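You operate a simulated robot arm through the tools that you are given. There is no shell and no other tool.

You run a simulated robot arm. Do the job below in one go: nothing can be reset, and whatever is moved stays where it is left.

Task
Power up the white cabinet, reset it, start shredder, then hopper belt.
Fine: the reset clears the fault; service switch to LINE; wait for the shredder lamp; touch no other control.

Only the result counts: the job must be done as asked and must still hold three seconds after the hand-in. Knocking over, shifting, dropping, spilling or breaking anything else fails it.

Robot
A 6-joint arm with a two-finger gripper, fixed in place. Base frame: the origin is on the floor under the middle of its stand, x ahead of it, y to its left, z up. Units: m, rad, N and s.
It reaches about 1.572 m from its shoulder. Its first joint turns from -2.897 to 2.897 rad. Payload 2.45 kg.
The TCP is the grasp point between the finger pads, 0.02 m short of the fingertips. In the tool frame z runs along the fingers and y along their closing line. The gripper opens to 0.14 m; its body begins 0.168 m behind the TCP.
Orientation is that of the tool frame in the base frame, as [roll, pitch, yaw] about the fixed x, y, z axes, in that order (R = Rz(yaw) Ry(pitch) Rx(roll)). With the fingers straight down and closing along the base's y, the tool's x points along the base's -x, its y along +y and its z along -z.

Tools
- The arm moves only by the tool drive_tool. Its argument "rows" is a list that holds one entry, the list of rows, each a list of 7 numbers: the shift along the base's x, y, z in units of 30 mm (1.0 is 30 mm), then the turn, a rotation vector about the base's x, y, z in units of 4 degrees (1.0 is 4 degrees), then the gripper command, from -1 (fully open) to 1 (shut), values between in proportion. In form: [[[x, y, z, wx, wy, wz, fingers], ...]]. A call has 1 to 20 rows; each row shifts and turns the commanded pose from where the row before left it. A call with a number of a shift or a turn outside -1 to 1 is refused whole. Rows are played at 5 a second. More than 0.05 m and 0.15 rad between two rows, or a gripper value outside its range, and nothing of the call is played. A pose out of reach is approached as far as the arm can. The call stops where the force on the tool passes 90 N (or 10 N more than at its start, if that is more) or the arm is blocked; 0.2 s more then pass. Each finger travels about 0.045 m/s and halts on what it meets, pressing with about 31 N; the grip force reading is that of the motor and also rises with nothing between the fingers. The clock runs only during rows and for 0.2 s after the last one: add rows that do not move to give the fingers time. The reply holds the time, the measured pose of the TCP, the force on the tool along the base axes, the opening and the grip force, in the units named above and with some noise, with the torque about the TCP (base axes, N m) and any sound that the robot's microphone picked up.
- Cameras (640 x 400 px; columns grow to the right, rows downward): "scene" is fixed at [0.2197, -0.4991, 1.6456]; the picture's right is [0.86, -0.51, 0.00], its down [-0.23, -0.38, -0.90] and it looks along [0.46, 0.77, -0.44] (base axes); focal length 376 px, centre (320, 200). "wrist" rides on the gripper at [0.078, 0.011, -0.209] in the tool frame; the picture's right is [-0.14, 0.99, 0.00], its down [-0.92, -0.13, -0.37] and it looks along [-0.37, -0.05, 0.93] (tool axes); focal length 280 px, centre (320, 200). There is no depth. A picture from a camera that has moved, and an enlarged one, comes with that camera's place and axes in the base frame and with its lens.
- camera(camera): a new picture of that camera. No time passes.
- enlarge(camera, box): a new picture of the part [left, top, right, bottom] of that camera's present view, enlarged. No time passes.
- finish_job(): hands the job in; it is judged then, once.

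Places have to be worked out from the pictures, the camera data and where the tool is seen. Open the gripper and draw the arm clear of the work before you hand the job in, unless the task says otherwise.

The tools are called after ">>>" as a command line: name --argument value ..., lists and objects as JSON in quotes. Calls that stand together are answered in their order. drive_tool: Moves the arm, as the interface text tells. Its arguments: {"type":"object","properties":{"rows":{"type":"array","items":{"type":"array","items":{"type":"array","items":{"type":"number"}}}}},"required":["rows"]} The other tools are called the same way: camera (camera) takes a picture; enlarge (camera, box) takes an enlarged picture of a part of a camera's view; finish_job () hands the job in.

At the start:

```text
clock: 0.0
ee_pos: [0.4475, 0.346, 1.3694]
ee_rot: [-3.142, -0.001, 3.141]
wrist_force: [-0.1, -0.5, 0.9]
wrist_torque: [-0.05, 0.0, 0.01]
opening: 0.1401
finger_force: 0.1
```

scene: 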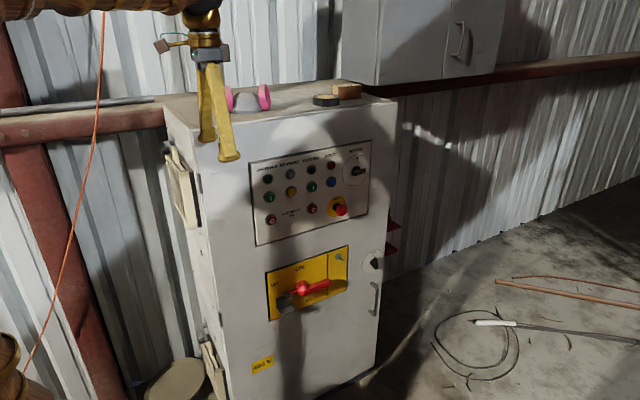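
wrist: 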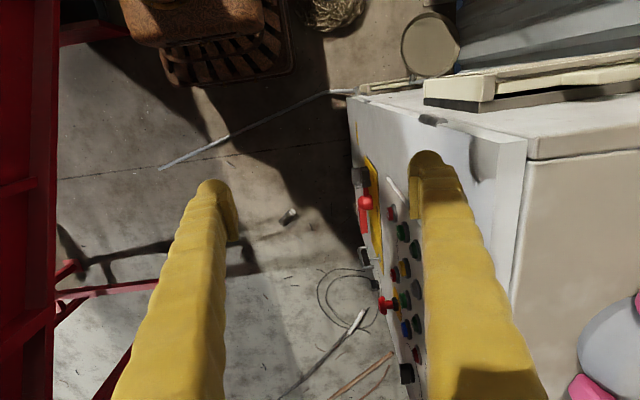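

I start by looking closely at the panel and the main switch to read the labels.

>>> enlarge --camera "scene" --box '[240, 125, 400, 225]'

>>> enlarge --camera "scene" --box '[240, 225, 400, 325]'

>>> enlarge --camera "wrist" --box '[330, 150, 450, 400]'

```text
4.00 times, centred on (320, 175) of scene
camera zoom: at [0.2197, -0.4991, 1.6456], right [0.86, -0.51, 0.0], down [-0.23, -0.38, -0.9], along [0.46, 0.77, -0.44], focal length 1502 px, centre (320, 300)
```

zoom: 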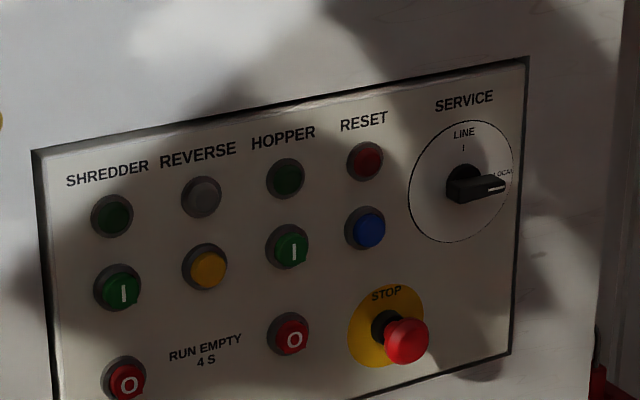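

```text
4.00 times, centred on (320, 275) of scene
camera zoom: at [0.2197, -0.4991, 1.6456], right [0.86, -0.51, 0.0], down [-0.23, -0.38, -0.9], along [0.46, 0.77, -0.44], focal length 1502 px, centre (320, -100)
```

zoom: 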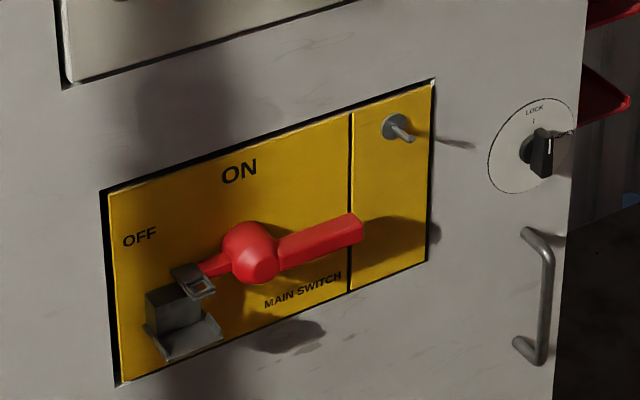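

```text
1.60 times, centred on (390, 275) of wrist
camera zoom: at [0.3694, 0.3574, 1.5775], right [0.14, 0.99, 0.0], down [0.92, -0.13, 0.37], along [0.37, -0.05, -0.93], focal length 449 px, centre (208, 80)
```

zoom: 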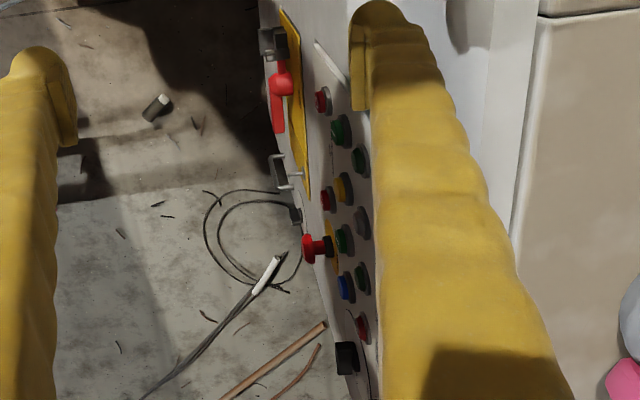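

The main switch has a grey item by the handle's tail; I look closer at it, the service switch, and the whole wrist view.

>>> enlarge --camera "scene" --box '[264, 270, 344, 320]'

>>> enlarge --camera "scene" --box '[320, 235, 400, 285]'

>>> enlarge --camera "scene" --box '[330, 145, 378, 175]'

>>> enlarge --camera "wrist" --box '[340, 150, 400, 300]'

```text
8.00 times, centred on (304, 295) of scene
camera zoom: at [0.2197, -0.4991, 1.6456], right [0.86, -0.51, 0.0], down [-0.23, -0.38, -0.9], along [0.46, 0.77, -0.44], focal length 3004 px, centre (448, -560)
```

zoom: 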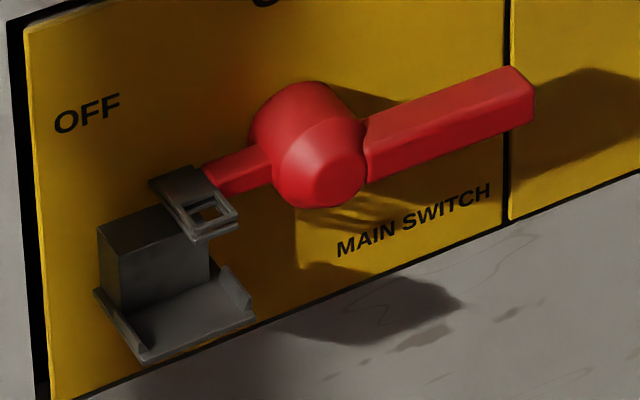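

```text
8.00 times, centred on (360, 260) of scene
camera zoom: at [0.2197, -0.4991, 1.6456], right [0.86, -0.51, 0.0], down [-0.23, -0.38, -0.9], along [0.46, 0.77, -0.44], focal length 3004 px, centre (0, -280)
```

zoom: 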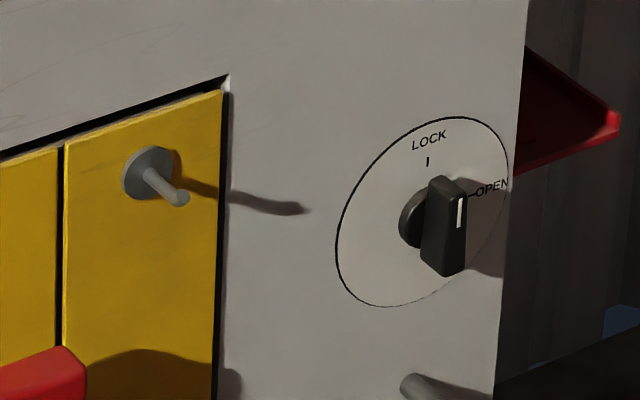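

```text
13.33 times, centred on (354, 160) of scene
camera zoom: at [0.2197, -0.4991, 1.6456], right [0.86, -0.51, 0.0], down [-0.23, -0.38, -0.9], along [0.46, 0.77, -0.44], focal length 5007 px, centre (-133, 733)
```

zoom: 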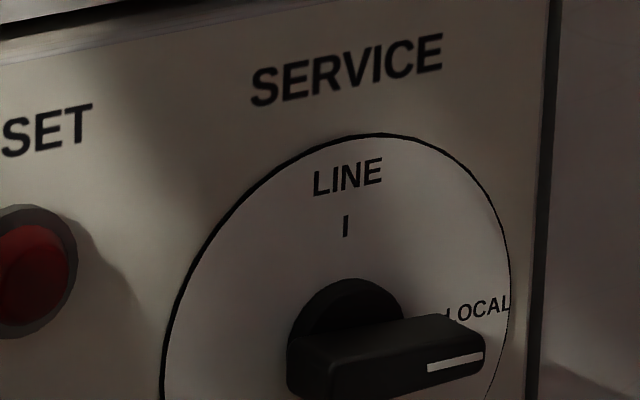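

```text
2.67 times, centred on (370, 225) of wrist
camera zoom: at [0.3694, 0.3574, 1.5775], right [0.14, 0.99, 0.0], down [0.92, -0.13, 0.37], along [0.37, -0.05, -0.93], focal length 748 px, centre (187, 133)
```

zoom: 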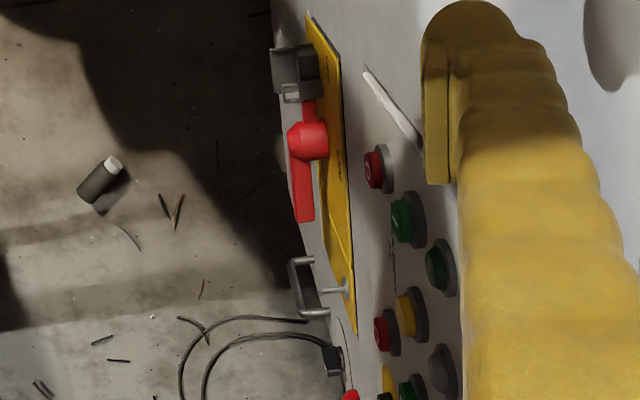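

The panel sits roughly on the plane y≈0.47–0.49 facing −y, with Reset at about (0.84, 0.467, 1.149), Shredder I (0.62, 0.468, 1.148), Hopper I (0.77, 0.468, 1.146), the service knob (0.95, ~0.46, 1.166) and the main switch hub (0.715, 0.453, 0.77). I back off in y and turn the tool to point at the cabinet, for a better view.

>>> drive_tool --rows '[[[0, -0.5, 0, 0, 0, 0, -1], [0, -0.5, 0, 0, 0, 0, -1], [0.25, -0.25, 0, 1, 0, 0, -1], [0.25, -0.25, 0, 1, 0, 0, -1], [0.25, -0.25, 0, 1, 0, 0, -1], [0.25, -0.25, 0, 1, 0, 0, -1], [0.25, -0.25, 0, 1, 0, 0, -1], [0.25, -0.25, 0, 1, 0, 0, -1], [0.25, -0.25, 0, 1, 0, 0, -1], [0.25, -0.25, 0, 1, 0, 0, -1], [0.25, -0.25, 0, 1, 0, 0, -1], [0.25, -0.25, 0, 1, 0, 0, -1], [0.25, -0.25, 0, 1, 0, 0, -1], [0.25, -0.25, 0, 1, 0, 0, -1], [0.25, -0.25, 0, 1, 0, 0, -1], [0.25, -0.25, 0, 1, 0, 0, -1], [0.25, -0.25, 0, 1, 0, 0, -1], [0.25, -0.25, 0, 1, 0, 0, -1]]]'

```text
clock: 3.8
ee_pos: [0.5655, 0.1968, 1.3696]
ee_rot: [2.023, -0.001, 3.141]
wrist_force: [0.7, 1.1, -0.4]
wrist_torque: [-0.01, 0.02, -0.03]
opening: 0.1401
finger_force: 0.0
```

The turn works as planned (64° so far). I complete the turn to 90° and look.

>>> drive_tool --rows '[[[0, -0.3, -0.5, 1, 0, 0, -1], [0, -0.3, -0.5, 1, 0, 0, -1], [0, 0, -0.5, 1, 0, 0, -1], [0, 0, -0.5, 1, 0, 0, -1], [0, 0, -0.5, 1, 0, 0, -1], [0, 0, -0.5, 1, 0, 0, -1], [0, 0, -0.5, 0.48, 0, 0, -1], [0, 0, 0, 0, 0, 0, -1]]]'

>>> camera --camera "wrist"

>>> camera --camera "scene"

```text
clock: 5.6
ee_pos: [0.5674, 0.1787, 1.2645]
ee_rot: [1.572, 0.001, 3.141]
wrist_force: [0.6, 0.4, -0.1]
wrist_torque: [-0.01, 0.02, 0.03]
opening: 0.14
finger_force: 0.1
```

```text
taken
camera wrist: at [0.4894, -0.0303, 1.2742], right [0.14, 0.0, 0.99], down [0.92, -0.37, -0.13], along [0.37, 0.93, -0.05], focal length 280 px, centre (320, 200)
```

wrist: 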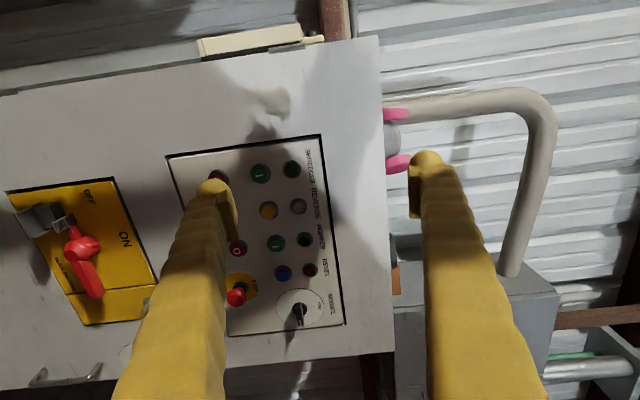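

```text
taken
```

scene: 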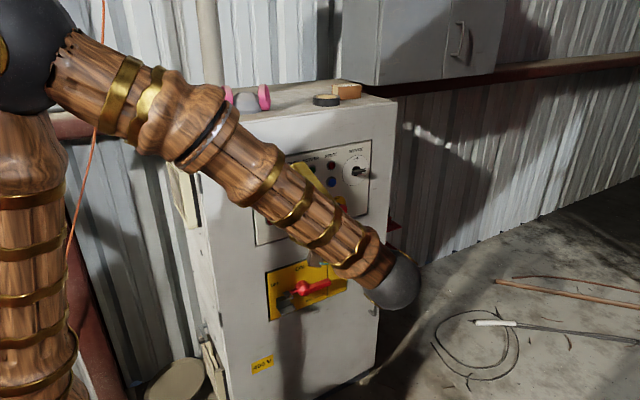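

Now I see the panel frontally. Zooming on the main switch with the grey device and on the control panel.

>>> enlarge --camera "wrist" --box '[0, 165, 176, 275]'

>>> enlarge --camera "wrist" --box '[200, 130, 360, 340]'

```text
3.64 times, centred on (88, 220) of wrist
camera zoom: at [0.4894, -0.0303, 1.2742], right [0.14, 0.0, 0.99], down [0.92, -0.37, -0.13], along [0.37, 0.93, -0.05], focal length 1020 px, centre (1164, 127)
```

zoom: 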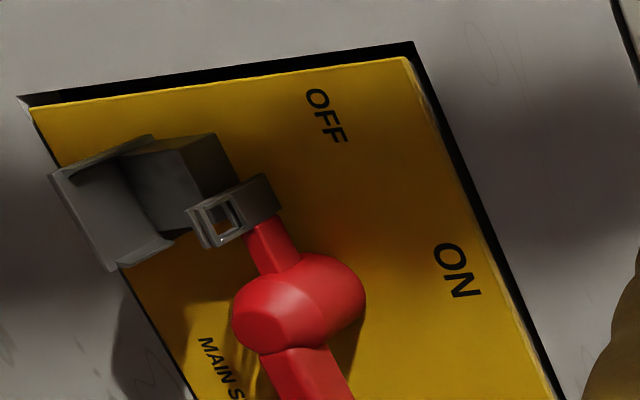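

```text
1.90 times, centred on (280, 235) of wrist
camera zoom: at [0.4894, -0.0303, 1.2742], right [0.14, 0.0, 0.99], down [0.92, -0.37, -0.13], along [0.37, 0.93, -0.05], focal length 534 px, centre (396, 133)
```

zoom: 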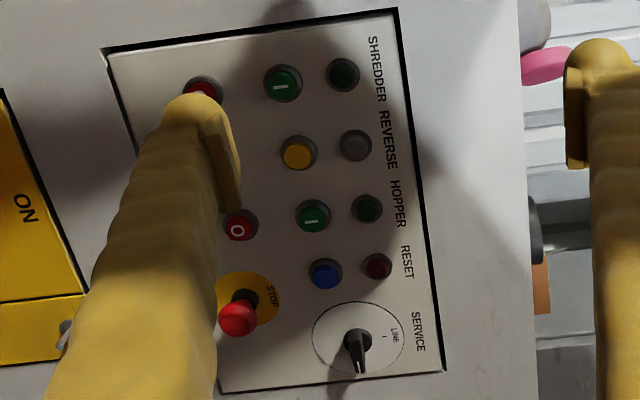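

The grey piece at the handle's tail needs a closer look. I move the tool down in front of the main switch, keeping about 0.2 m away.

>>> drive_tool --rows '[[[0.28, 0, -0.95, 0, 0, 0, -1], [0.28, 0, -0.95, 0, 0, 0, -1], [0.28, 0, -0.95, 0, 0, 0, -1], [0.28, 0, -0.95, 0, 0, 0, -1], [0.28, 0, -0.95, 0, 0, 0, -1], [0.28, 0, -0.95, 0, 0, 0, -1], [0.28, 0, -0.95, 0, 0, 0, -1], [0.28, 0, -0.95, 0, 0, 0, -1], [0.28, 0, -0.95, 0, 0, 0, -1], [0.28, 0, -0.95, 0, 0, 0, -1], [0.28, 0, -0.95, 0, 0, 0, -1], [0.28, 0, -0.95, 0, 0, 0, -1], [0.28, 0, -0.95, 0, 0, 0, -1], [0.28, 0, -0.95, 0, 0, 0, -1], [0.28, 0, -0.95, 0, 0, 0, -1], [0.28, 0, -0.95, 0, 0, 0, -1], [0.28, 0, -0.95, 0, 0, 0, -1]]]'

>>> camera --camera "wrist"

>>> camera --camera "scene"

```text
clock: 9.2
ee_pos: [0.7107, 0.1781, 0.7797]
ee_rot: [1.572, 0.001, -3.141]
wrist_force: [0.2, -0.4, 0.0]
wrist_torque: [0.01, -0.01, -0.02]
opening: 0.1401
finger_force: 0.1
```

```text
taken
camera wrist: at [0.6321, -0.0303, 0.7905], right [0.14, 0.0, 0.99], down [0.92, -0.37, -0.13], along [0.37, 0.93, -0.05], focal length 280 px, centre (320, 200)
```

wrist: 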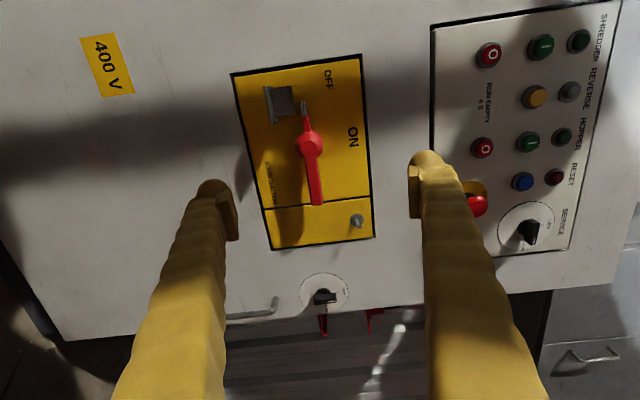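

```text
taken
```

scene: 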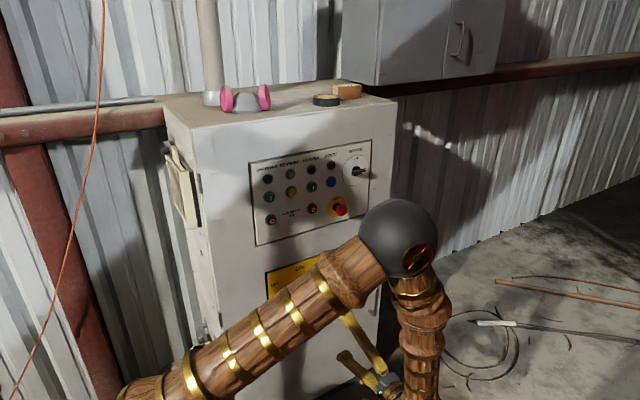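

Zoom on the switch from the front.

>>> enlarge --camera "wrist" --box '[230, 50, 380, 250]'

>>> enlarge --camera "wrist" --box '[250, 70, 330, 120]'

```text
2.00 times, centred on (305, 150) of wrist
camera zoom: at [0.6321, -0.0303, 0.7905], right [0.14, 0.0, 0.99], down [0.92, -0.37, -0.13], along [0.37, 0.93, -0.05], focal length 561 px, centre (350, 300)
```

zoom: 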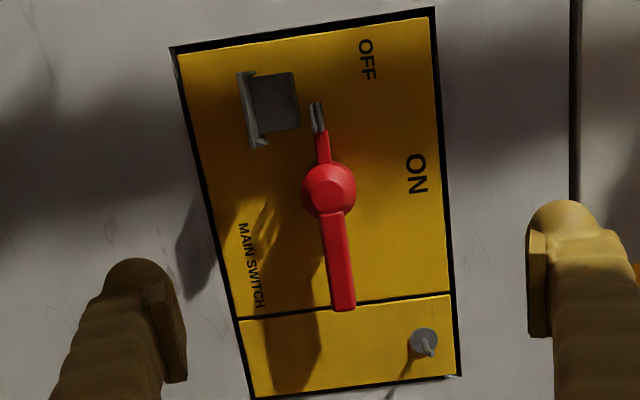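

```text
8.00 times, centred on (290, 95) of wrist
camera zoom: at [0.6321, -0.0303, 0.7905], right [0.14, 0.0, 0.99], down [0.92, -0.37, -0.13], along [0.37, 0.93, -0.05], focal length 2243 px, centre (560, 1040)
```

zoom: 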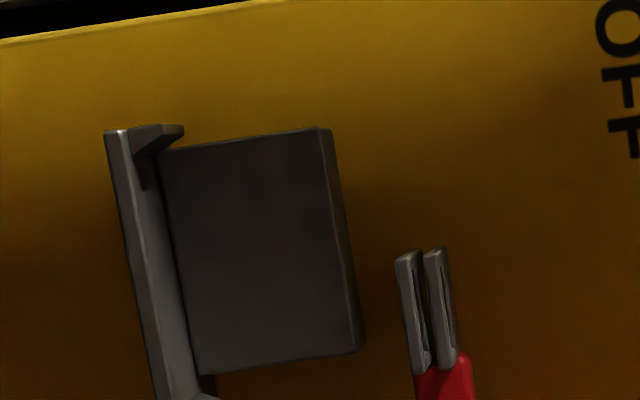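

From the front, the fork on the tail is part of the handle (not joined to the grey block), the handle is horizontal (tail at OFF), and ON is straight above the hub: so it turns clockwise, long arm moving down. Hub ≈ (0.719, 0.45, 0.762), bar tip ≈ (0.827, 0.44, 0.757), plate ≈ y 0.489. I approach the bar with the gripper partly closed, stopping short, to check alignment.

>>> drive_tool --rows '[[[0.45, 0.7, -0.1, 0, 0, 0, 0.143], [0.45, 0.7, -0.1, 0, 0, 0, 0.143], [0.45, 0.7, -0.1, 0, 0, 0, 0.143], [0.45, 0.7, -0.1, 0, 0, 0, 0.143], [0.45, 0.7, -0.1, 0, 0, 0, 0.143], [0.45, 0.7, -0.1, 0, 0, 0, 0.143], [0.45, 0.7, -0.1, 0, 0, 0, 0.143], [0, 0, 0, 0, 0, 0, 0.143], [0, 0, 0, 0, 0, 0, 0.143]]]'

>>> camera --camera "wrist"

>>> camera --camera "scene"

```text
clock: 11.2
ee_pos: [0.804, 0.3248, 0.7589]
ee_rot: [1.572, 0.002, 3.14]
wrist_force: [0.0, 0.6, -0.6]
wrist_torque: [0.03, -0.01, -0.01]
opening: 0.0599
finger_force: 0.0
```

```text
taken
camera wrist: at [0.7258, 0.1164, 0.7691], right [0.14, 0.0, 0.99], down [0.92, -0.37, -0.13], along [0.37, 0.93, -0.05], focal length 280 px, centre (320, 200)
```

wrist: 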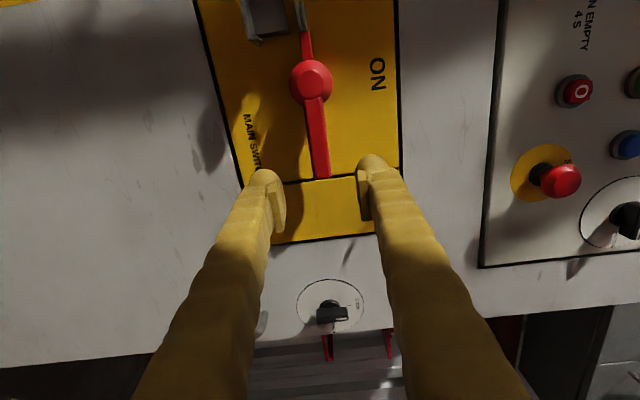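

```text
taken
```

scene: 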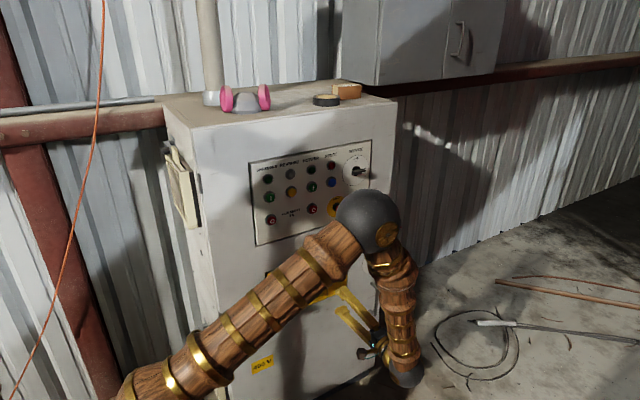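

The bar (tip at x≈0.826, z≈0.757) is centred between the fingers. I move in so the fingertips reach y≈0.463, then close loosely around the bar.

>>> drive_tool --rows '[[[0, 0.65, 0, 0, 0, 0, 0.143], [0, 0.65, 0, 0, 0, 0, 0.143], [0, 0.65, 0, 0, 0, 0, 0.143], [0, 0.65, 0, 0, 0, 0, 0.143], [0, 0.65, 0, 0, 0, 0, 0.143], [0, 0.65, 0, 0, 0, 0, 0.143], [0, 0, 0, 0, 0, 0, 0.571], [0, 0, 0, 0, 0, 0, 0.571], [0, 0, 0, 0, 0, 0, 0.571]]]'

>>> enlarge --camera "wrist" --box '[200, 0, 440, 260]'

```text
clock: 13.2
ee_pos: [0.8049, 0.4436, 0.7579]
ee_rot: [1.573, -0.001, 3.14]
wrist_force: [0.6, -0.1, 0.0]
wrist_torque: [-0.01, 0.02, -0.02]
opening: 0.0301
finger_force: 0.0
```

```text
1.54 times, centred on (320, 130) of wrist
camera zoom: at [0.7272, 0.2335, 0.7691], right [0.14, 0.0, 0.99], down [0.92, -0.37, -0.13], along [0.37, 0.93, -0.05], focal length 431 px, centre (320, 308)
```

zoom: 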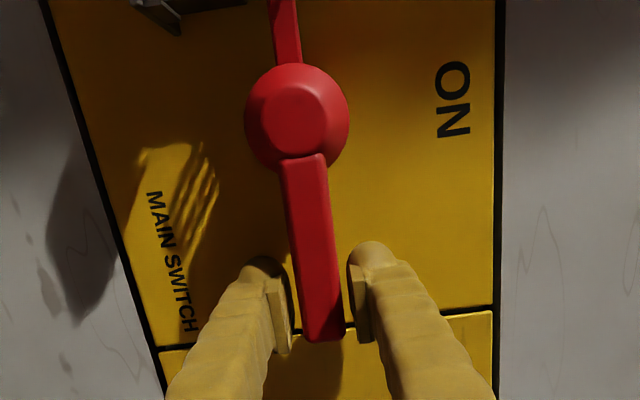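

The bar sits between the pads. I turn the first ~20° clockwise along the arc around the hub and check that the handle follows with little force.

>>> drive_tool --rows '[[[-0.0112, 0, -0.2002, 0, 1, 0, 0.571], [-0.0251, 0, -0.199, 0, 1, 0, 0.571], [-0.039, 0, -0.1967, 0, 1, 0, 0.571], [-0.0526, 0, -0.1935, 0, 1, 0, 0.571], [-0.066, 0, -0.1894, 0, 1, 0, 0.571]]]'

>>> enlarge --camera "wrist" --box '[200, 0, 440, 260]'

```text
clock: 14.4
ee_pos: [0.7996, 0.4425, 0.728]
ee_rot: [1.572, -0.35, -3.14]
wrist_force: [-0.2, -0.2, 1.1]
wrist_torque: [0.01, 0.0, 0.0]
opening: 0.0305
finger_force: 0.6
```

```text
1.54 times, centred on (320, 130) of wrist
camera zoom: at [0.7296, 0.2334, 0.7651], right [0.47, 0.0, 0.88], down [0.82, -0.37, -0.44], along [0.33, 0.93, -0.17], focal length 431 px, centre (320, 308)
```

zoom: 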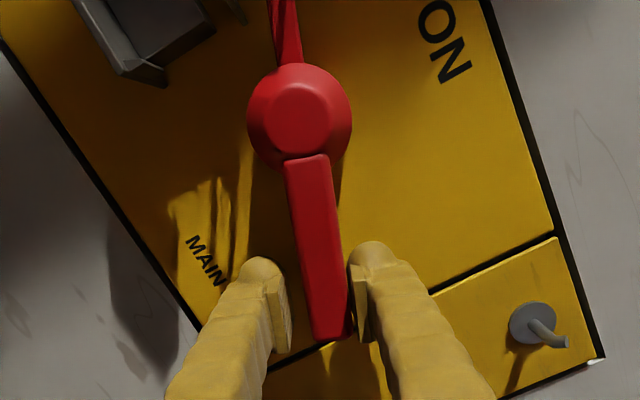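

The handle follows easily clockwise. I continue along the arc to vertical.

>>> drive_tool --rows '[[[-0.079, 0, -0.1843, 0, 1, 0, 0.571], [-0.0917, 0, -0.1784, 0, 1, 0, 0.571], [-0.1039, 0, -0.1715, 0, 1, 0, 0.571], [-0.1156, 0, -0.1639, 0, 1, 0, 0.571], [-0.1268, 0, -0.1554, 0, 1, 0, 0.571], [-0.1373, 0, -0.1462, 0, 1, 0, 0.571], [-0.1471, 0, -0.1363, 0, 1, 0, 0.571], [-0.1563, 0, -0.1256, 0, 1, 0, 0.571], [-0.1647, 0, -0.1145, 0, 1, 0, 0.571], [-0.1723, 0, -0.1027, 0, 1, 0, 0.571], [-0.179, 0, -0.0904, 0, 1, 0, 0.571], [-0.1849, 0, -0.0777, 0, 1, 0, 0.571], [-0.1899, 0, -0.0646, 0, 1, 0, 0.571], [-0.1939, 0, -0.0512, 0, 1, 0, 0.571]]]'

>>> enlarge --camera "wrist" --box '[200, 0, 440, 260]'

```text
clock: 17.4
ee_pos: [0.7376, 0.4421, 0.6766]
ee_rot: [1.575, -1.327, 3.138]
wrist_force: [2.2, -0.3, -0.1]
wrist_torque: [0.01, -0.01, -0.04]
opening: 0.0314
finger_force: 0.5
```

```text
1.54 times, centred on (320, 130) of wrist
camera zoom: at [0.7296, 0.2338, 0.7544], right [0.99, 0.0, 0.11], down [0.1, -0.37, -0.92], along [0.04, 0.93, -0.37], focal length 431 px, centre (320, 308)
```

zoom: 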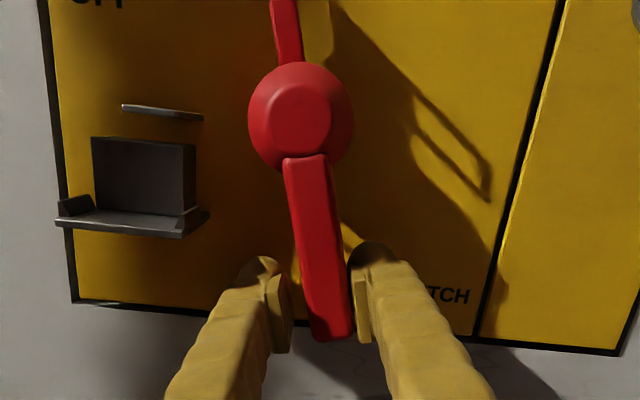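

76° done with low force. I continue toward the end of the travel in small steps and watch the force.

>>> drive_tool --rows '[[[-0.197, 0, -0.0376, 0, 1, 0, 0.571], [-0.1991, 0, -0.0237, 0, 1, 0, 0.571], [-0.2003, 0, -0.0098, 0, 1, 0, 0.571], [-0.15, 0, 0, 0, 0.75, 0, 0.571]]]'

>>> camera --camera "wrist"

```text
clock: 18.4
ee_pos: [0.7152, 0.4419, 0.6745]
ee_rot: [-1.597, -1.55, 0.026]
wrist_force: [2.5, -0.8, 0.4]
wrist_torque: [0.03, -0.04, -0.04]
opening: 0.0318
finger_force: 0.7
```

```text
taken
camera wrist: at [0.7278, 0.2332, 0.7516], right [0.99, 0.0, -0.16], down [-0.14, -0.37, -0.92], along [-0.06, 0.93, -0.36], focal length 280 px, centre (320, 200)
```

wrist: 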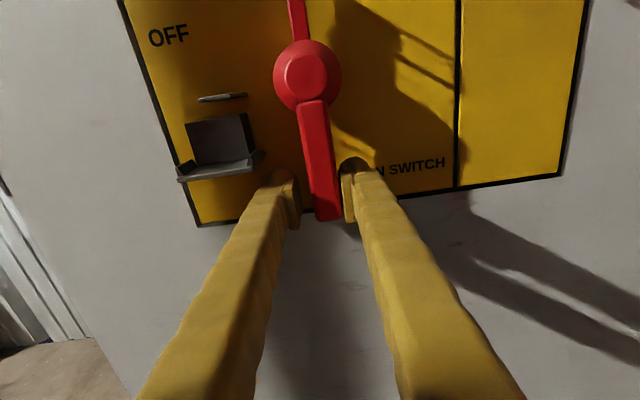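

The handle is about vertical. I nudge a few mm further to find its end stop.

>>> drive_tool --rows '[[[-0.1, 0, 0, 0, 0, 0, 0.571], [-0.1, 0, 0, 0, 0, 0, 0.571], [0, 0, 0, 0, 0, 0, 0.571]]]'

>>> enlarge --camera "wrist" --box '[200, 0, 440, 260]'

>>> camera --camera "scene"

```text
clock: 19.2
ee_pos: [0.7103, 0.4423, 0.6739]
ee_rot: [-1.592, -1.552, 0.022]
wrist_force: [15.9, -8.2, -1.3]
wrist_torque: [-0.08, -0.09, -0.36]
opening: 0.0413
finger_force: 8.1
```

```text
1.54 times, centred on (320, 130) of wrist
camera zoom: at [0.7223, 0.2334, 0.7516], right [0.99, 0.0, -0.15], down [-0.14, -0.37, -0.92], along [-0.06, 0.93, -0.36], focal length 431 px, centre (320, 308)
```

zoom: 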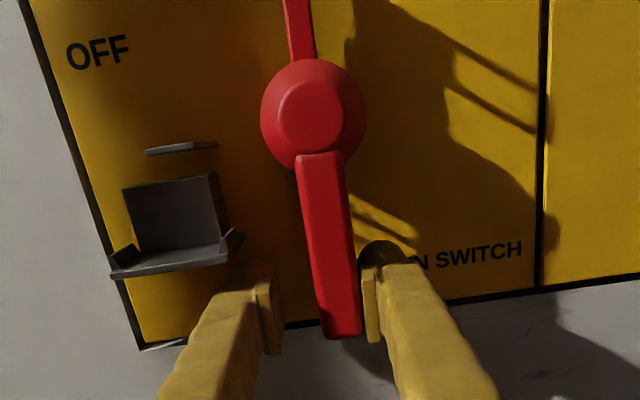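

```text
taken
```

scene: 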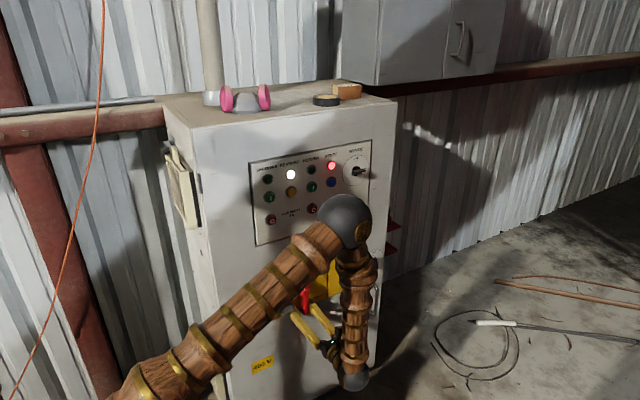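

The end stop is reached (force rose, handle vertical) and the panel lights up: the white lamp and the red fault lamp are on. I relieve the contact, back straight out, and check again.

>>> drive_tool --rows '[[[0.15, 0, 0, 0, 0, 0, 0.5], [0.08, 0, 0, 0, 0, 0, 0.45], [0, -0.3, 0, 0, 0, 0, 0.45], [0, -0.7, 0, 0, 0, 0, 0.45], [0, -1, 0, 0, 0, 0, 0.45], [0, -1, 0, 0, 0, 0, 0.45], [0, -1, 0, 0, 0, 0, 0.45], [0, -1, 0, 0, 0, 0, 0.45], [0, 0, 0, 0, 0, 0, 0.45]]]'

>>> camera --camera "wrist"

>>> enlarge --camera "scene" --box '[240, 125, 400, 225]'

```text
clock: 21.2
ee_pos: [0.7167, 0.2915, 0.6737]
ee_rot: [-1.593, -1.554, 0.024]
wrist_force: [-0.3, 0.0, 0.2]
wrist_torque: [0.02, 0.0, 0.03]
opening: 0.0385
finger_force: 0.0
```

```text
taken
camera wrist: at [0.7281, 0.0825, 0.7516], right [0.99, 0.0, -0.16], down [-0.14, -0.37, -0.92], along [-0.06, 0.93, -0.36], focal length 280 px, centre (320, 200)
```

wrist: 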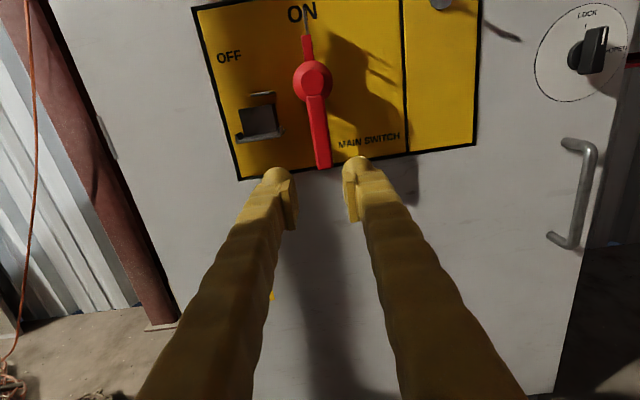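

```text
4.00 times, centred on (320, 175) of scene
camera zoom: at [0.2197, -0.4991, 1.6456], right [0.86, -0.51, 0.0], down [-0.23, -0.38, -0.9], along [0.46, 0.77, -0.44], focal length 1502 px, centre (320, 300)
```

zoom: 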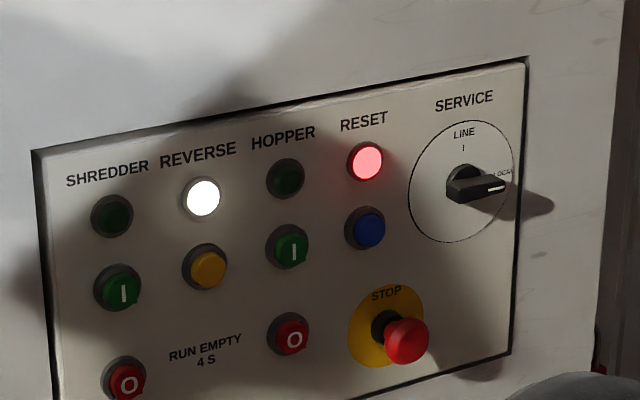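

Main switch is at ON and clean. Next is the service knob at about (0.949, 0.45, 1.166): I move up in front of it and turn the tool back so the fingers close vertically.

>>> drive_tool --rows '[[[0.387, -0.05, 0.82, 0, -1, 0, 0.143], [0.387, -0.05, 0.82, 0, -1, 0, 0.143], [0.387, -0.05, 0.82, 0, -1, 0, 0.143], [0.387, -0.05, 0.82, 0, -1, 0, 0.143], [0.387, -0.05, 0.82, 0, -1, 0, 0.143], [0.387, -0.05, 0.82, 0, -1, 0, 0.143], [0.387, -0.05, 0.82, 0, -1, 0, 0.143], [0.387, -0.05, 0.82, 0, -1, 0, 0.143], [0.387, -0.05, 0.82, 0, -1, 0, 0.143], [0.387, -0.05, 0.82, 0, -1, 0, 0.143], [0.387, -0.05, 0.82, 0, -1, 0, 0.143], [0.387, -0.05, 0.82, 0, -1, 0, 0.143], [0.387, -0.05, 0.82, 0, -1, 0, 0.143], [0.387, -0.05, 0.82, 0, -1, 0, 0.143], [0.387, -0.05, 0.82, 0, -1, 0, 0.143], [0.387, -0.05, 0.82, 0, -1, 0, 0.143], [0.387, -0.05, 0.82, 0, -1, 0, 0.143], [0.387, -0.05, 0.82, 0, -1, 0, 0.143], [0.387, -0.05, 0.82, 0, -1, 0, 0.143], [0.387, -0.05, 0.82, 0, -1, 0, 0.143]]]'

>>> drive_tool --rows '[[[0, 0, 0, 0, -1, 0, 0.143], [0, 0, 0, 0, -1, 0, 0.143], [0, 0, 0, 0, -0.7, 0, 0.143], [0, 0, 0, 0, 0, 0, 0.143]]]'

>>> camera --camera "wrist"

>>> camera --camera "scene"

```text
clock: 25.4
ee_pos: [0.948, 0.2637, 1.1638]
ee_rot: [1.572, -0.194, -3.14]
wrist_force: [-0.4, -0.1, -0.1]
wrist_torque: [0.01, 0.01, 0.05]
opening: 0.0598
finger_force: 0.1
```

```text
clock: 26.4
ee_pos: [0.9464, 0.2624, 1.1667]
ee_rot: [1.574, -0.004, 3.141]
wrist_force: [1.0, -0.4, -0.8]
wrist_torque: [0.0, -0.02, 0.0]
opening: 0.0597
finger_force: 0.0
```

```text
taken
camera wrist: at [0.8698, 0.0538, 1.1764], right [0.14, 0.0, 0.99], down [0.92, -0.37, -0.13], along [0.37, 0.93, -0.05], focal length 280 px, centre (320, 200)
```

wrist: 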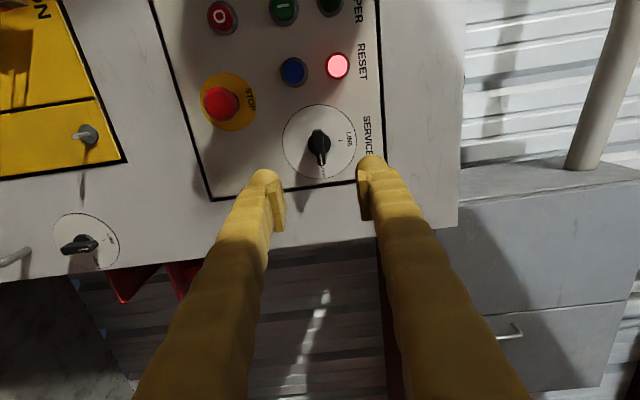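

```text
taken
```

scene: 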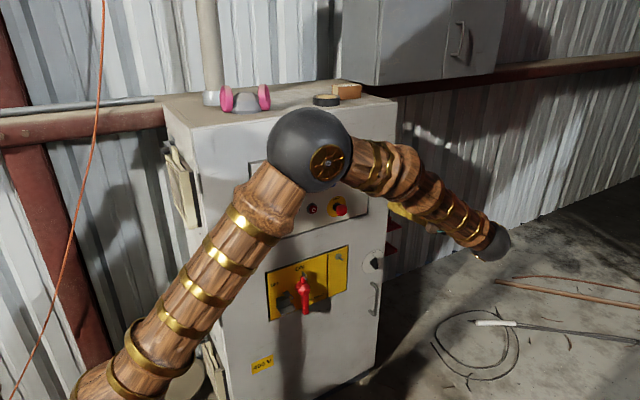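

Zooming on the service knob for precise location.

>>> enlarge --camera "wrist" --box '[270, 90, 390, 200]'

```text
3.64 times, centred on (330, 145) of wrist
camera zoom: at [0.8698, 0.0538, 1.1764], right [0.14, 0.0, 0.99], down [0.92, -0.37, -0.13], along [0.37, 0.93, -0.05], focal length 1020 px, centre (284, 400)
```

zoom: 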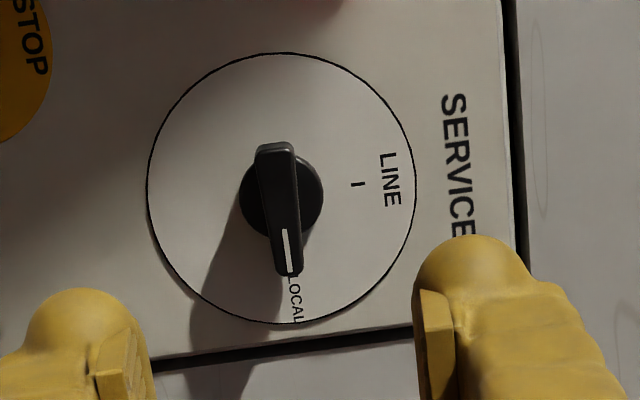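

The knob bar is horizontal at about (0.947, front y≈0.44, 1.165), aligned with the tool. Before gripping I test in free space that the arm can roll 90° counter-clockwise here.

>>> drive_tool --rows '[[[0, 0, 0, 0, -1, 0, 0.143], [0, 0, 0, 0, -1, 0, 0.143], [0, 0, 0, 0, -1, 0, 0.143], [0, 0, 0, 0, -1, 0, 0.143], [0, 0, 0, 0, -1, 0, 0.143], [0, 0, 0, 0, -1, 0, 0.143], [0, 0, 0, 0, -1, 0, 0.143], [0, 0, 0, 0, -1, 0, 0.143], [0, 0, 0, 0, -1, 0, 0.143], [0, 0, 0, 0, -1, 0, 0.143], [0, 0, 0, 0, -1, 0, 0.143], [0, 0, 0, 0, -1, 0, 0.143], [0, 0, 0, 0, -1, 0, 0.143], [0, 0, 0, 0, -1, 0, 0.143], [0, 0, 0, 0, -1, 0, 0.143], [0, 0, 0, 0, -1, 0, 0.143], [0, 0, 0, 0, -1, 0, 0.143], [0, 0, 0, 0, -1, 0, 0.143], [0, 0, 0, 0, -1, 0, 0.143], [0, 0, 0, 0, -1, 0, 0.143]]]'

>>> drive_tool --rows '[[[0, 0, 0, 0, -1, 0, 0.143], [0, 0, 0, 0, -1, 0, 0.143], [0, 0, 0, 0, -1, 0, 0.143], [0, 0, 0, 0, 0, 0, 0.143]]]'

>>> camera --camera "wrist"

```text
clock: 30.6
ee_pos: [0.9488, 0.2619, 1.1678]
ee_rot: [1.57, 1.395, 3.138]
wrist_force: [-0.1, -0.5, -0.1]
wrist_torque: [0.0, 0.01, 0.01]
opening: 0.06
finger_force: 0.1
```

```text
clock: 31.6
ee_pos: [0.9471, 0.2636, 1.166]
ee_rot: [-1.557, 1.539, 0.014]
wrist_force: [0.8, 0.0, -0.2]
wrist_torque: [0.0, 0.03, 0.0]
opening: 0.0599
finger_force: 0.0
```

```text
taken
camera wrist: at [0.9394, 0.0535, 1.087], right [-0.99, 0.0, 0.11], down [0.1, -0.37, 0.92], along [0.04, 0.93, 0.37], focal length 280 px, centre (320, 200)
```

wrist: 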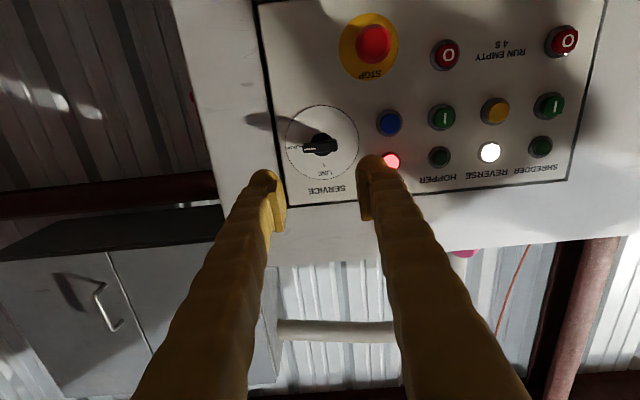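

The arm rolls through freely. I turn back and then move in on the knob.

>>> drive_tool --rows '[[[0, 0, 0, 0, 1, 0, 0.286], [0, 0, 0, 0, 1, 0, 0.286], [0, 0, 0, 0, 1, 0, 0.286], [0, 0, 0, 0, 1, 0, 0.286], [0, 0, 0, 0, 1, 0, 0.286], [0, 0, 0, 0, 1, 0, 0.286], [0, 0, 0, 0, 1, 0, 0.286], [0, 0, 0, 0, 1, 0, 0.286], [0, 0, 0, 0, 1, 0, 0.286], [0, 0, 0, 0, 1, 0, 0.286], [0, 0, 0, 0, 1, 0, 0.286], [0, 0, 0, 0, 1, 0, 0.286], [0, 0, 0, 0, 1, 0, 0.286], [0, 0, 0, 0, 1, 0, 0.286], [0, 0, 0, 0, 1, 0, 0.286], [0, 0, 0, 0, 1, 0, 0.286], [0, 0, 0, 0, 1, 0, 0.286], [0, 0, 0, 0, 1, 0, 0.286], [0, 0, 0, 0, 1, 0, 0.286], [0, 0, 0, 0, 1, 0, 0.286]]]'

>>> drive_tool --rows '[[[0, 0, 0, 0, 1, 0, 0.286], [0, 0, 0, 0, 1, 0, 0.286], [0, 0, 0, 0, 1, 0, 0.286], [0, 0.8, 0, 0, 0, 0, 0.286], [0, 0.8, 0, 0, 0, 0, 0.286], [0, 0.8, 0, 0, 0, 0, 0.286], [0, 0.8, 0, 0, 0, 0, 0.286], [0, 0, 0, 0, 0, 0, 0.286]]]'

>>> enlarge --camera "wrist" --box '[220, 60, 420, 260]'

```text
clock: 35.8
ee_pos: [0.9482, 0.2617, 1.1666]
ee_rot: [1.572, 0.204, -3.141]
wrist_force: [0.2, -0.6, -0.8]
wrist_torque: [-0.02, -0.02, 0.0]
opening: 0.0499
finger_force: 0.1
```

```text
clock: 37.6
ee_pos: [0.9486, 0.3586, 1.1669]
ee_rot: [1.573, -0.003, 3.14]
wrist_force: [0.0, 0.4, 0.1]
wrist_torque: [0.03, 0.0, 0.01]
opening: 0.0502
finger_force: 0.1
```

```text
2.00 times, centred on (320, 160) of wrist
camera zoom: at [0.8708, 0.1493, 1.178], right [0.14, 0.0, 0.99], down [0.92, -0.37, -0.13], along [0.37, 0.93, -0.05], focal length 561 px, centre (320, 280)
```

zoom: 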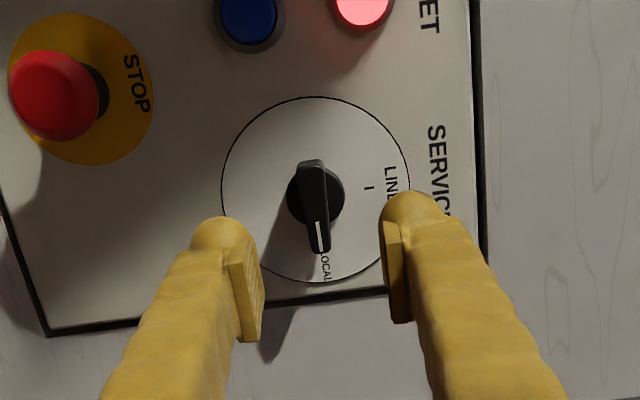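

Knob axis estimate (0.947, 1.1645); TCP reads (0.9487, 1.167), so a small correction, then I move in to y≈0.445 and close on the bar.

>>> drive_tool --rows '[[[-0.05, 0.72, -0.07, 0, 0, 0, 0.286], [0, 0.72, 0, 0, 0, 0, 0.286], [0, 0.72, 0, 0, 0, 0, 0.286], [0, 0.72, 0, 0, 0, 0, 0.286], [0, 0, 0, 0, 0, 0, 0.286]]]'

>>> enlarge --camera "wrist" --box '[220, 60, 420, 260]'

```text
clock: 38.8
ee_pos: [0.949, 0.446, 1.1654]
ee_rot: [1.573, -0.004, -3.141]
wrist_force: [0.1, -0.1, -0.2]
wrist_torque: [-0.01, 0.03, 0.02]
opening: 0.05
finger_force: 0.0
```

```text
2.00 times, centred on (320, 160) of wrist
camera zoom: at [0.87, 0.2369, 1.1756], right [0.14, 0.0, 0.99], down [0.92, -0.37, -0.13], along [0.37, 0.93, -0.05], focal length 561 px, centre (320, 280)
```

zoom: 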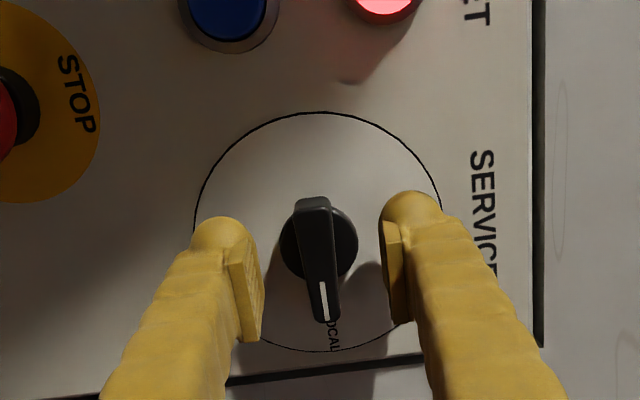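

The bar is centred between the pads. I close on it.

>>> drive_tool --rows '[[[0, 0, 0, 0, 0, 0, 0.7], [0, 0, 0, 0, 0, 0, 0.95], [0, 0, 0, 0, 0, 0, 0.95], [0, 0, 0, 0, 0, 0, 0.95]]]'

>>> enlarge --camera "wrist" --box '[220, 60, 420, 260]'

```text
clock: 39.8
ee_pos: [0.9477, 0.4453, 1.1641]
ee_rot: [1.573, -0.003, -3.141]
wrist_force: [0.8, 1.1, -0.2]
wrist_torque: [-0.04, 0.01, 0.0]
opening: 0.0134
finger_force: 38.5
```

```text
2.00 times, centred on (320, 160) of wrist
camera zoom: at [0.87, 0.2367, 1.1756], right [0.14, 0.0, 0.99], down [0.92, -0.37, -0.13], along [0.37, 0.93, -0.05], focal length 561 px, centre (320, 280)
```

zoom: 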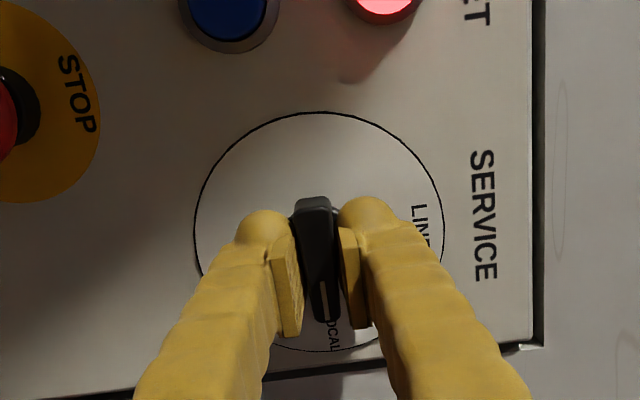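

Gripped (opening 13 mm). I turn counter-clockwise (LOCAL→LINE), first about 40°, checking the torque.

>>> drive_tool --rows '[[[0, 0, 0, 0, -1, 0, 0.95], [0, 0, 0, 0, -1, 0, 0.95], [0, 0, 0, 0, -1, 0, 0.95], [0, 0, 0, 0, -1, 0, 0.95], [0, 0, 0, 0, -1, 0, 0.95], [0, 0, 0, 0, -1, 0, 0.95], [0, 0, 0, 0, -1, 0, 0.95], [0, 0, 0, 0, -1, 0, 0.95], [0, 0, 0, 0, -1, 0, 0.95], [0, 0, 0, 0, -1, 0, 0.95]]]'

>>> enlarge --camera "wrist" --box '[220, 60, 420, 260]'

```text
clock: 42.0
ee_pos: [0.9467, 0.4443, 1.1653]
ee_rot: [1.57, 0.696, 3.138]
wrist_force: [14.4, 13.8, 42.4]
wrist_torque: [0.47, 0.04, -0.28]
opening: 0.0136
finger_force: 40.2
```

```text
2.00 times, centred on (320, 160) of wrist
camera zoom: at [0.8794, 0.2358, 1.1229], right [-0.53, 0.0, 0.85], down [0.79, -0.37, 0.49], along [0.31, 0.93, 0.2], focal length 561 px, centre (320, 280)
```

zoom: 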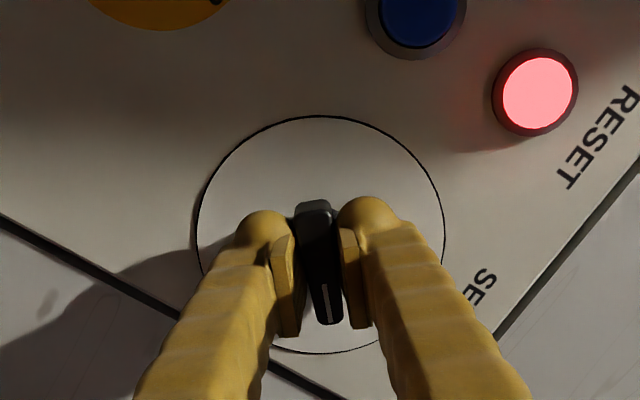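

Side forces built up (42 N up on the tool) from a slight axis mismatch. I shift the tool about 1.5 mm in the direction it's being pushed to relieve it.

>>> drive_tool --rows '[[[0.02, 0.02, 0.05, 0, 0, 0, 0.95], [0, 0, 0, 0, 0, 0, 0.95]]]'

```text
clock: 42.6
ee_pos: [0.9456, 0.4449, 1.1644]
ee_rot: [1.572, 0.696, 3.141]
wrist_force: [-9.5, -5.4, 33.2]
wrist_torque: [0.32, 0.06, 0.14]
opening: 0.0137
finger_force: 39.6
```

>>> drive_tool --rows '[[[-0.008, -0.005, 0.04, 0, 0, 0, 0.95], [0, 0, 0, 0, 0, 0, 0.95]]]'

```text
clock: 43.2
ee_pos: [0.9464, 0.4441, 1.1647]
ee_rot: [1.573, 0.694, -3.141]
wrist_force: [-18.0, -16.4, 10.4]
wrist_torque: [0.06, 0.01, 0.32]
opening: 0.0137
finger_force: 40.0
```

Forces are now moderate. I continue turning in short steps, correcting as I go.

>>> drive_tool --rows '[[[-0.013, -0.013, 0.008, 0, -1, 0, 0.95], [0, 0, 0, 0, -1, 0, 0.95], [0, 0, 0, 0, -1, 0, 0.95], [0, 0, 0, 0, -1, 0, 0.95]]]'

```text
clock: 44.2
ee_pos: [0.9459, 0.4439, 1.1662]
ee_rot: [1.573, 0.973, 3.142]
wrist_force: [-27.0, -7.5, -15.4]
wrist_torque: [-0.18, 0.04, 0.31]
opening: 0.0135
finger_force: 39.9
```

>>> drive_tool --rows '[[[-0.02, -0.007, -0.012, 0, -1, 0, 0.95], [0, 0, 0, 0, -1, 0, 0.95], [0, 0, 0, 0, -1, 0, 0.95]]]'

```text
clock: 45.0
ee_pos: [0.9455, 0.4445, 1.1667]
ee_rot: [1.572, 1.183, 3.141]
wrist_force: [-20.3, -7.2, -21.0]
wrist_torque: [-0.23, 0.0, 0.21]
opening: 0.0135
finger_force: 39.8
```

>>> drive_tool --rows '[[[-0.014, -0.007, -0.016, 0, -1, 0, 0.95], [0, 0, 0, 0, -1, 0, 0.95], [0, 0, 0, 0, -1, 0, 0.95]]]'

>>> enlarge --camera "wrist" --box '[220, 60, 420, 260]'

```text
clock: 45.8
ee_pos: [0.9454, 0.4455, 1.1666]
ee_rot: [1.568, 1.395, 3.135]
wrist_force: [-12.9, -0.6, -11.5]
wrist_torque: [-0.19, -0.01, 0.16]
opening: 0.0136
finger_force: 39.6
```

```text
2.00 times, centred on (320, 160) of wrist
camera zoom: at [0.9211, 0.2359, 1.0906], right [-0.95, 0.0, 0.31], down [0.29, -0.37, 0.88], along [0.12, 0.93, 0.35], focal length 561 px, centre (320, 280)
```

zoom: 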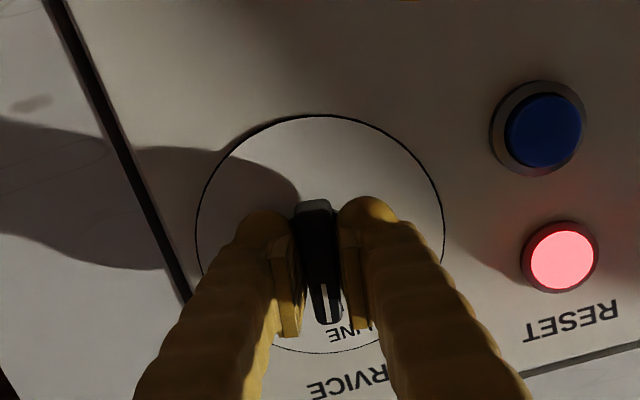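

80° done. I turn the remaining 10°.

>>> drive_tool --rows '[[[-0.008, 0, -0.008, 0, -1, 0, 0.95], [0, 0, 0, 0, -1, 0, 0.95], [0, 0, 0, 0, -0.5, 0, 0.95], [0, 0, 0, 0, 0, 0, 0.95]]]'

>>> enlarge --camera "wrist" --box '[220, 60, 420, 260]'

```text
clock: 46.8
ee_pos: [0.9454, 0.4455, 1.1665]
ee_rot: [1.399, 1.566, 2.969]
wrist_force: [-8.0, 14.2, -5.5]
wrist_torque: [0.06, 0.12, 0.05]
opening: 0.0136
finger_force: 40.3
```

```text
2.00 times, centred on (320, 160) of wrist
camera zoom: at [0.934, 0.2359, 1.0877], right [-0.99, 0.0, 0.14], down [0.13, -0.37, 0.92], along [0.05, 0.93, 0.37], focal length 561 px, centre (320, 280)
```

zoom: 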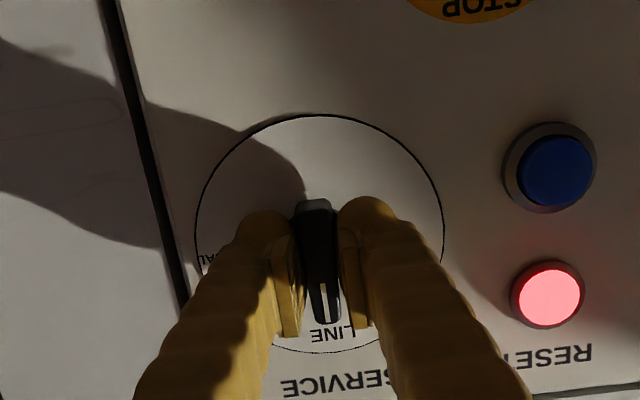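

The knob points at LINE. I open the fingers and back straight out, then check.

>>> drive_tool --rows '[[[0, 0, 0, 0, 0, 0, 0.6], [0, 0, 0, 0, 0, 0, 0.43], [0, 0, 0, 0, 0, 0, 0.43], [0, -0.5, 0, 0, 0, 0, 0.43], [0, -1, 0, 0, 0, 0, 0.43], [0, -1, 0, 0, 0, 0, 0.43], [0, -1, 0, 0, 0, 0, 0.43], [0, -1, 0, 0, 0, 0, 0.43], [0, 0, 0, 0, 0, 0, 0.43]]]'

>>> camera --camera "wrist"

>>> enlarge --camera "wrist" --box '[270, 60, 430, 200]'

```text
clock: 48.8
ee_pos: [0.9454, 0.3116, 1.1661]
ee_rot: [1.453, 1.567, 3.024]
wrist_force: [-0.2, -0.1, -0.1]
wrist_torque: [0.03, 0.0, 0.02]
opening: 0.04
finger_force: 0.0
```

```text
taken
camera wrist: at [0.9344, 0.101, 1.0871], right [-0.99, 0.0, 0.14], down [0.13, -0.37, 0.92], along [0.05, 0.93, 0.37], focal length 280 px, centre (320, 200)
```

wrist: 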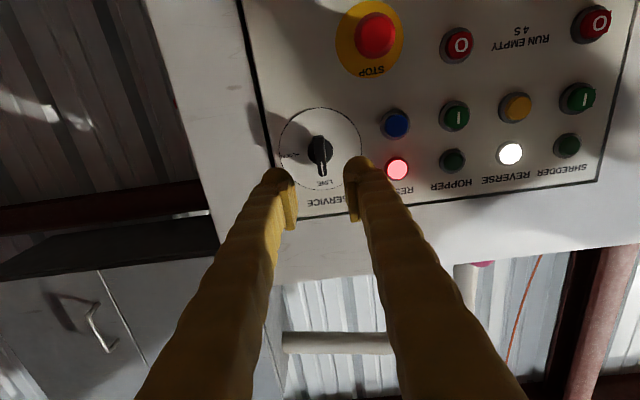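

```text
2.86 times, centred on (350, 130) of wrist
camera zoom: at [0.9344, 0.101, 1.0871], right [-0.99, 0.0, 0.14], down [0.13, -0.37, 0.92], along [0.05, 0.93, 0.37], focal length 801 px, centre (234, 400)
```

zoom: 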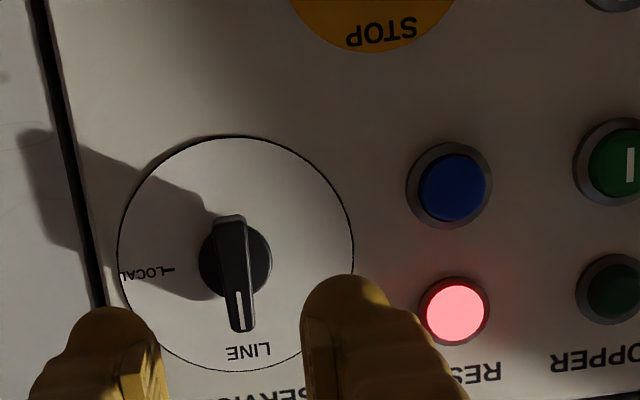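

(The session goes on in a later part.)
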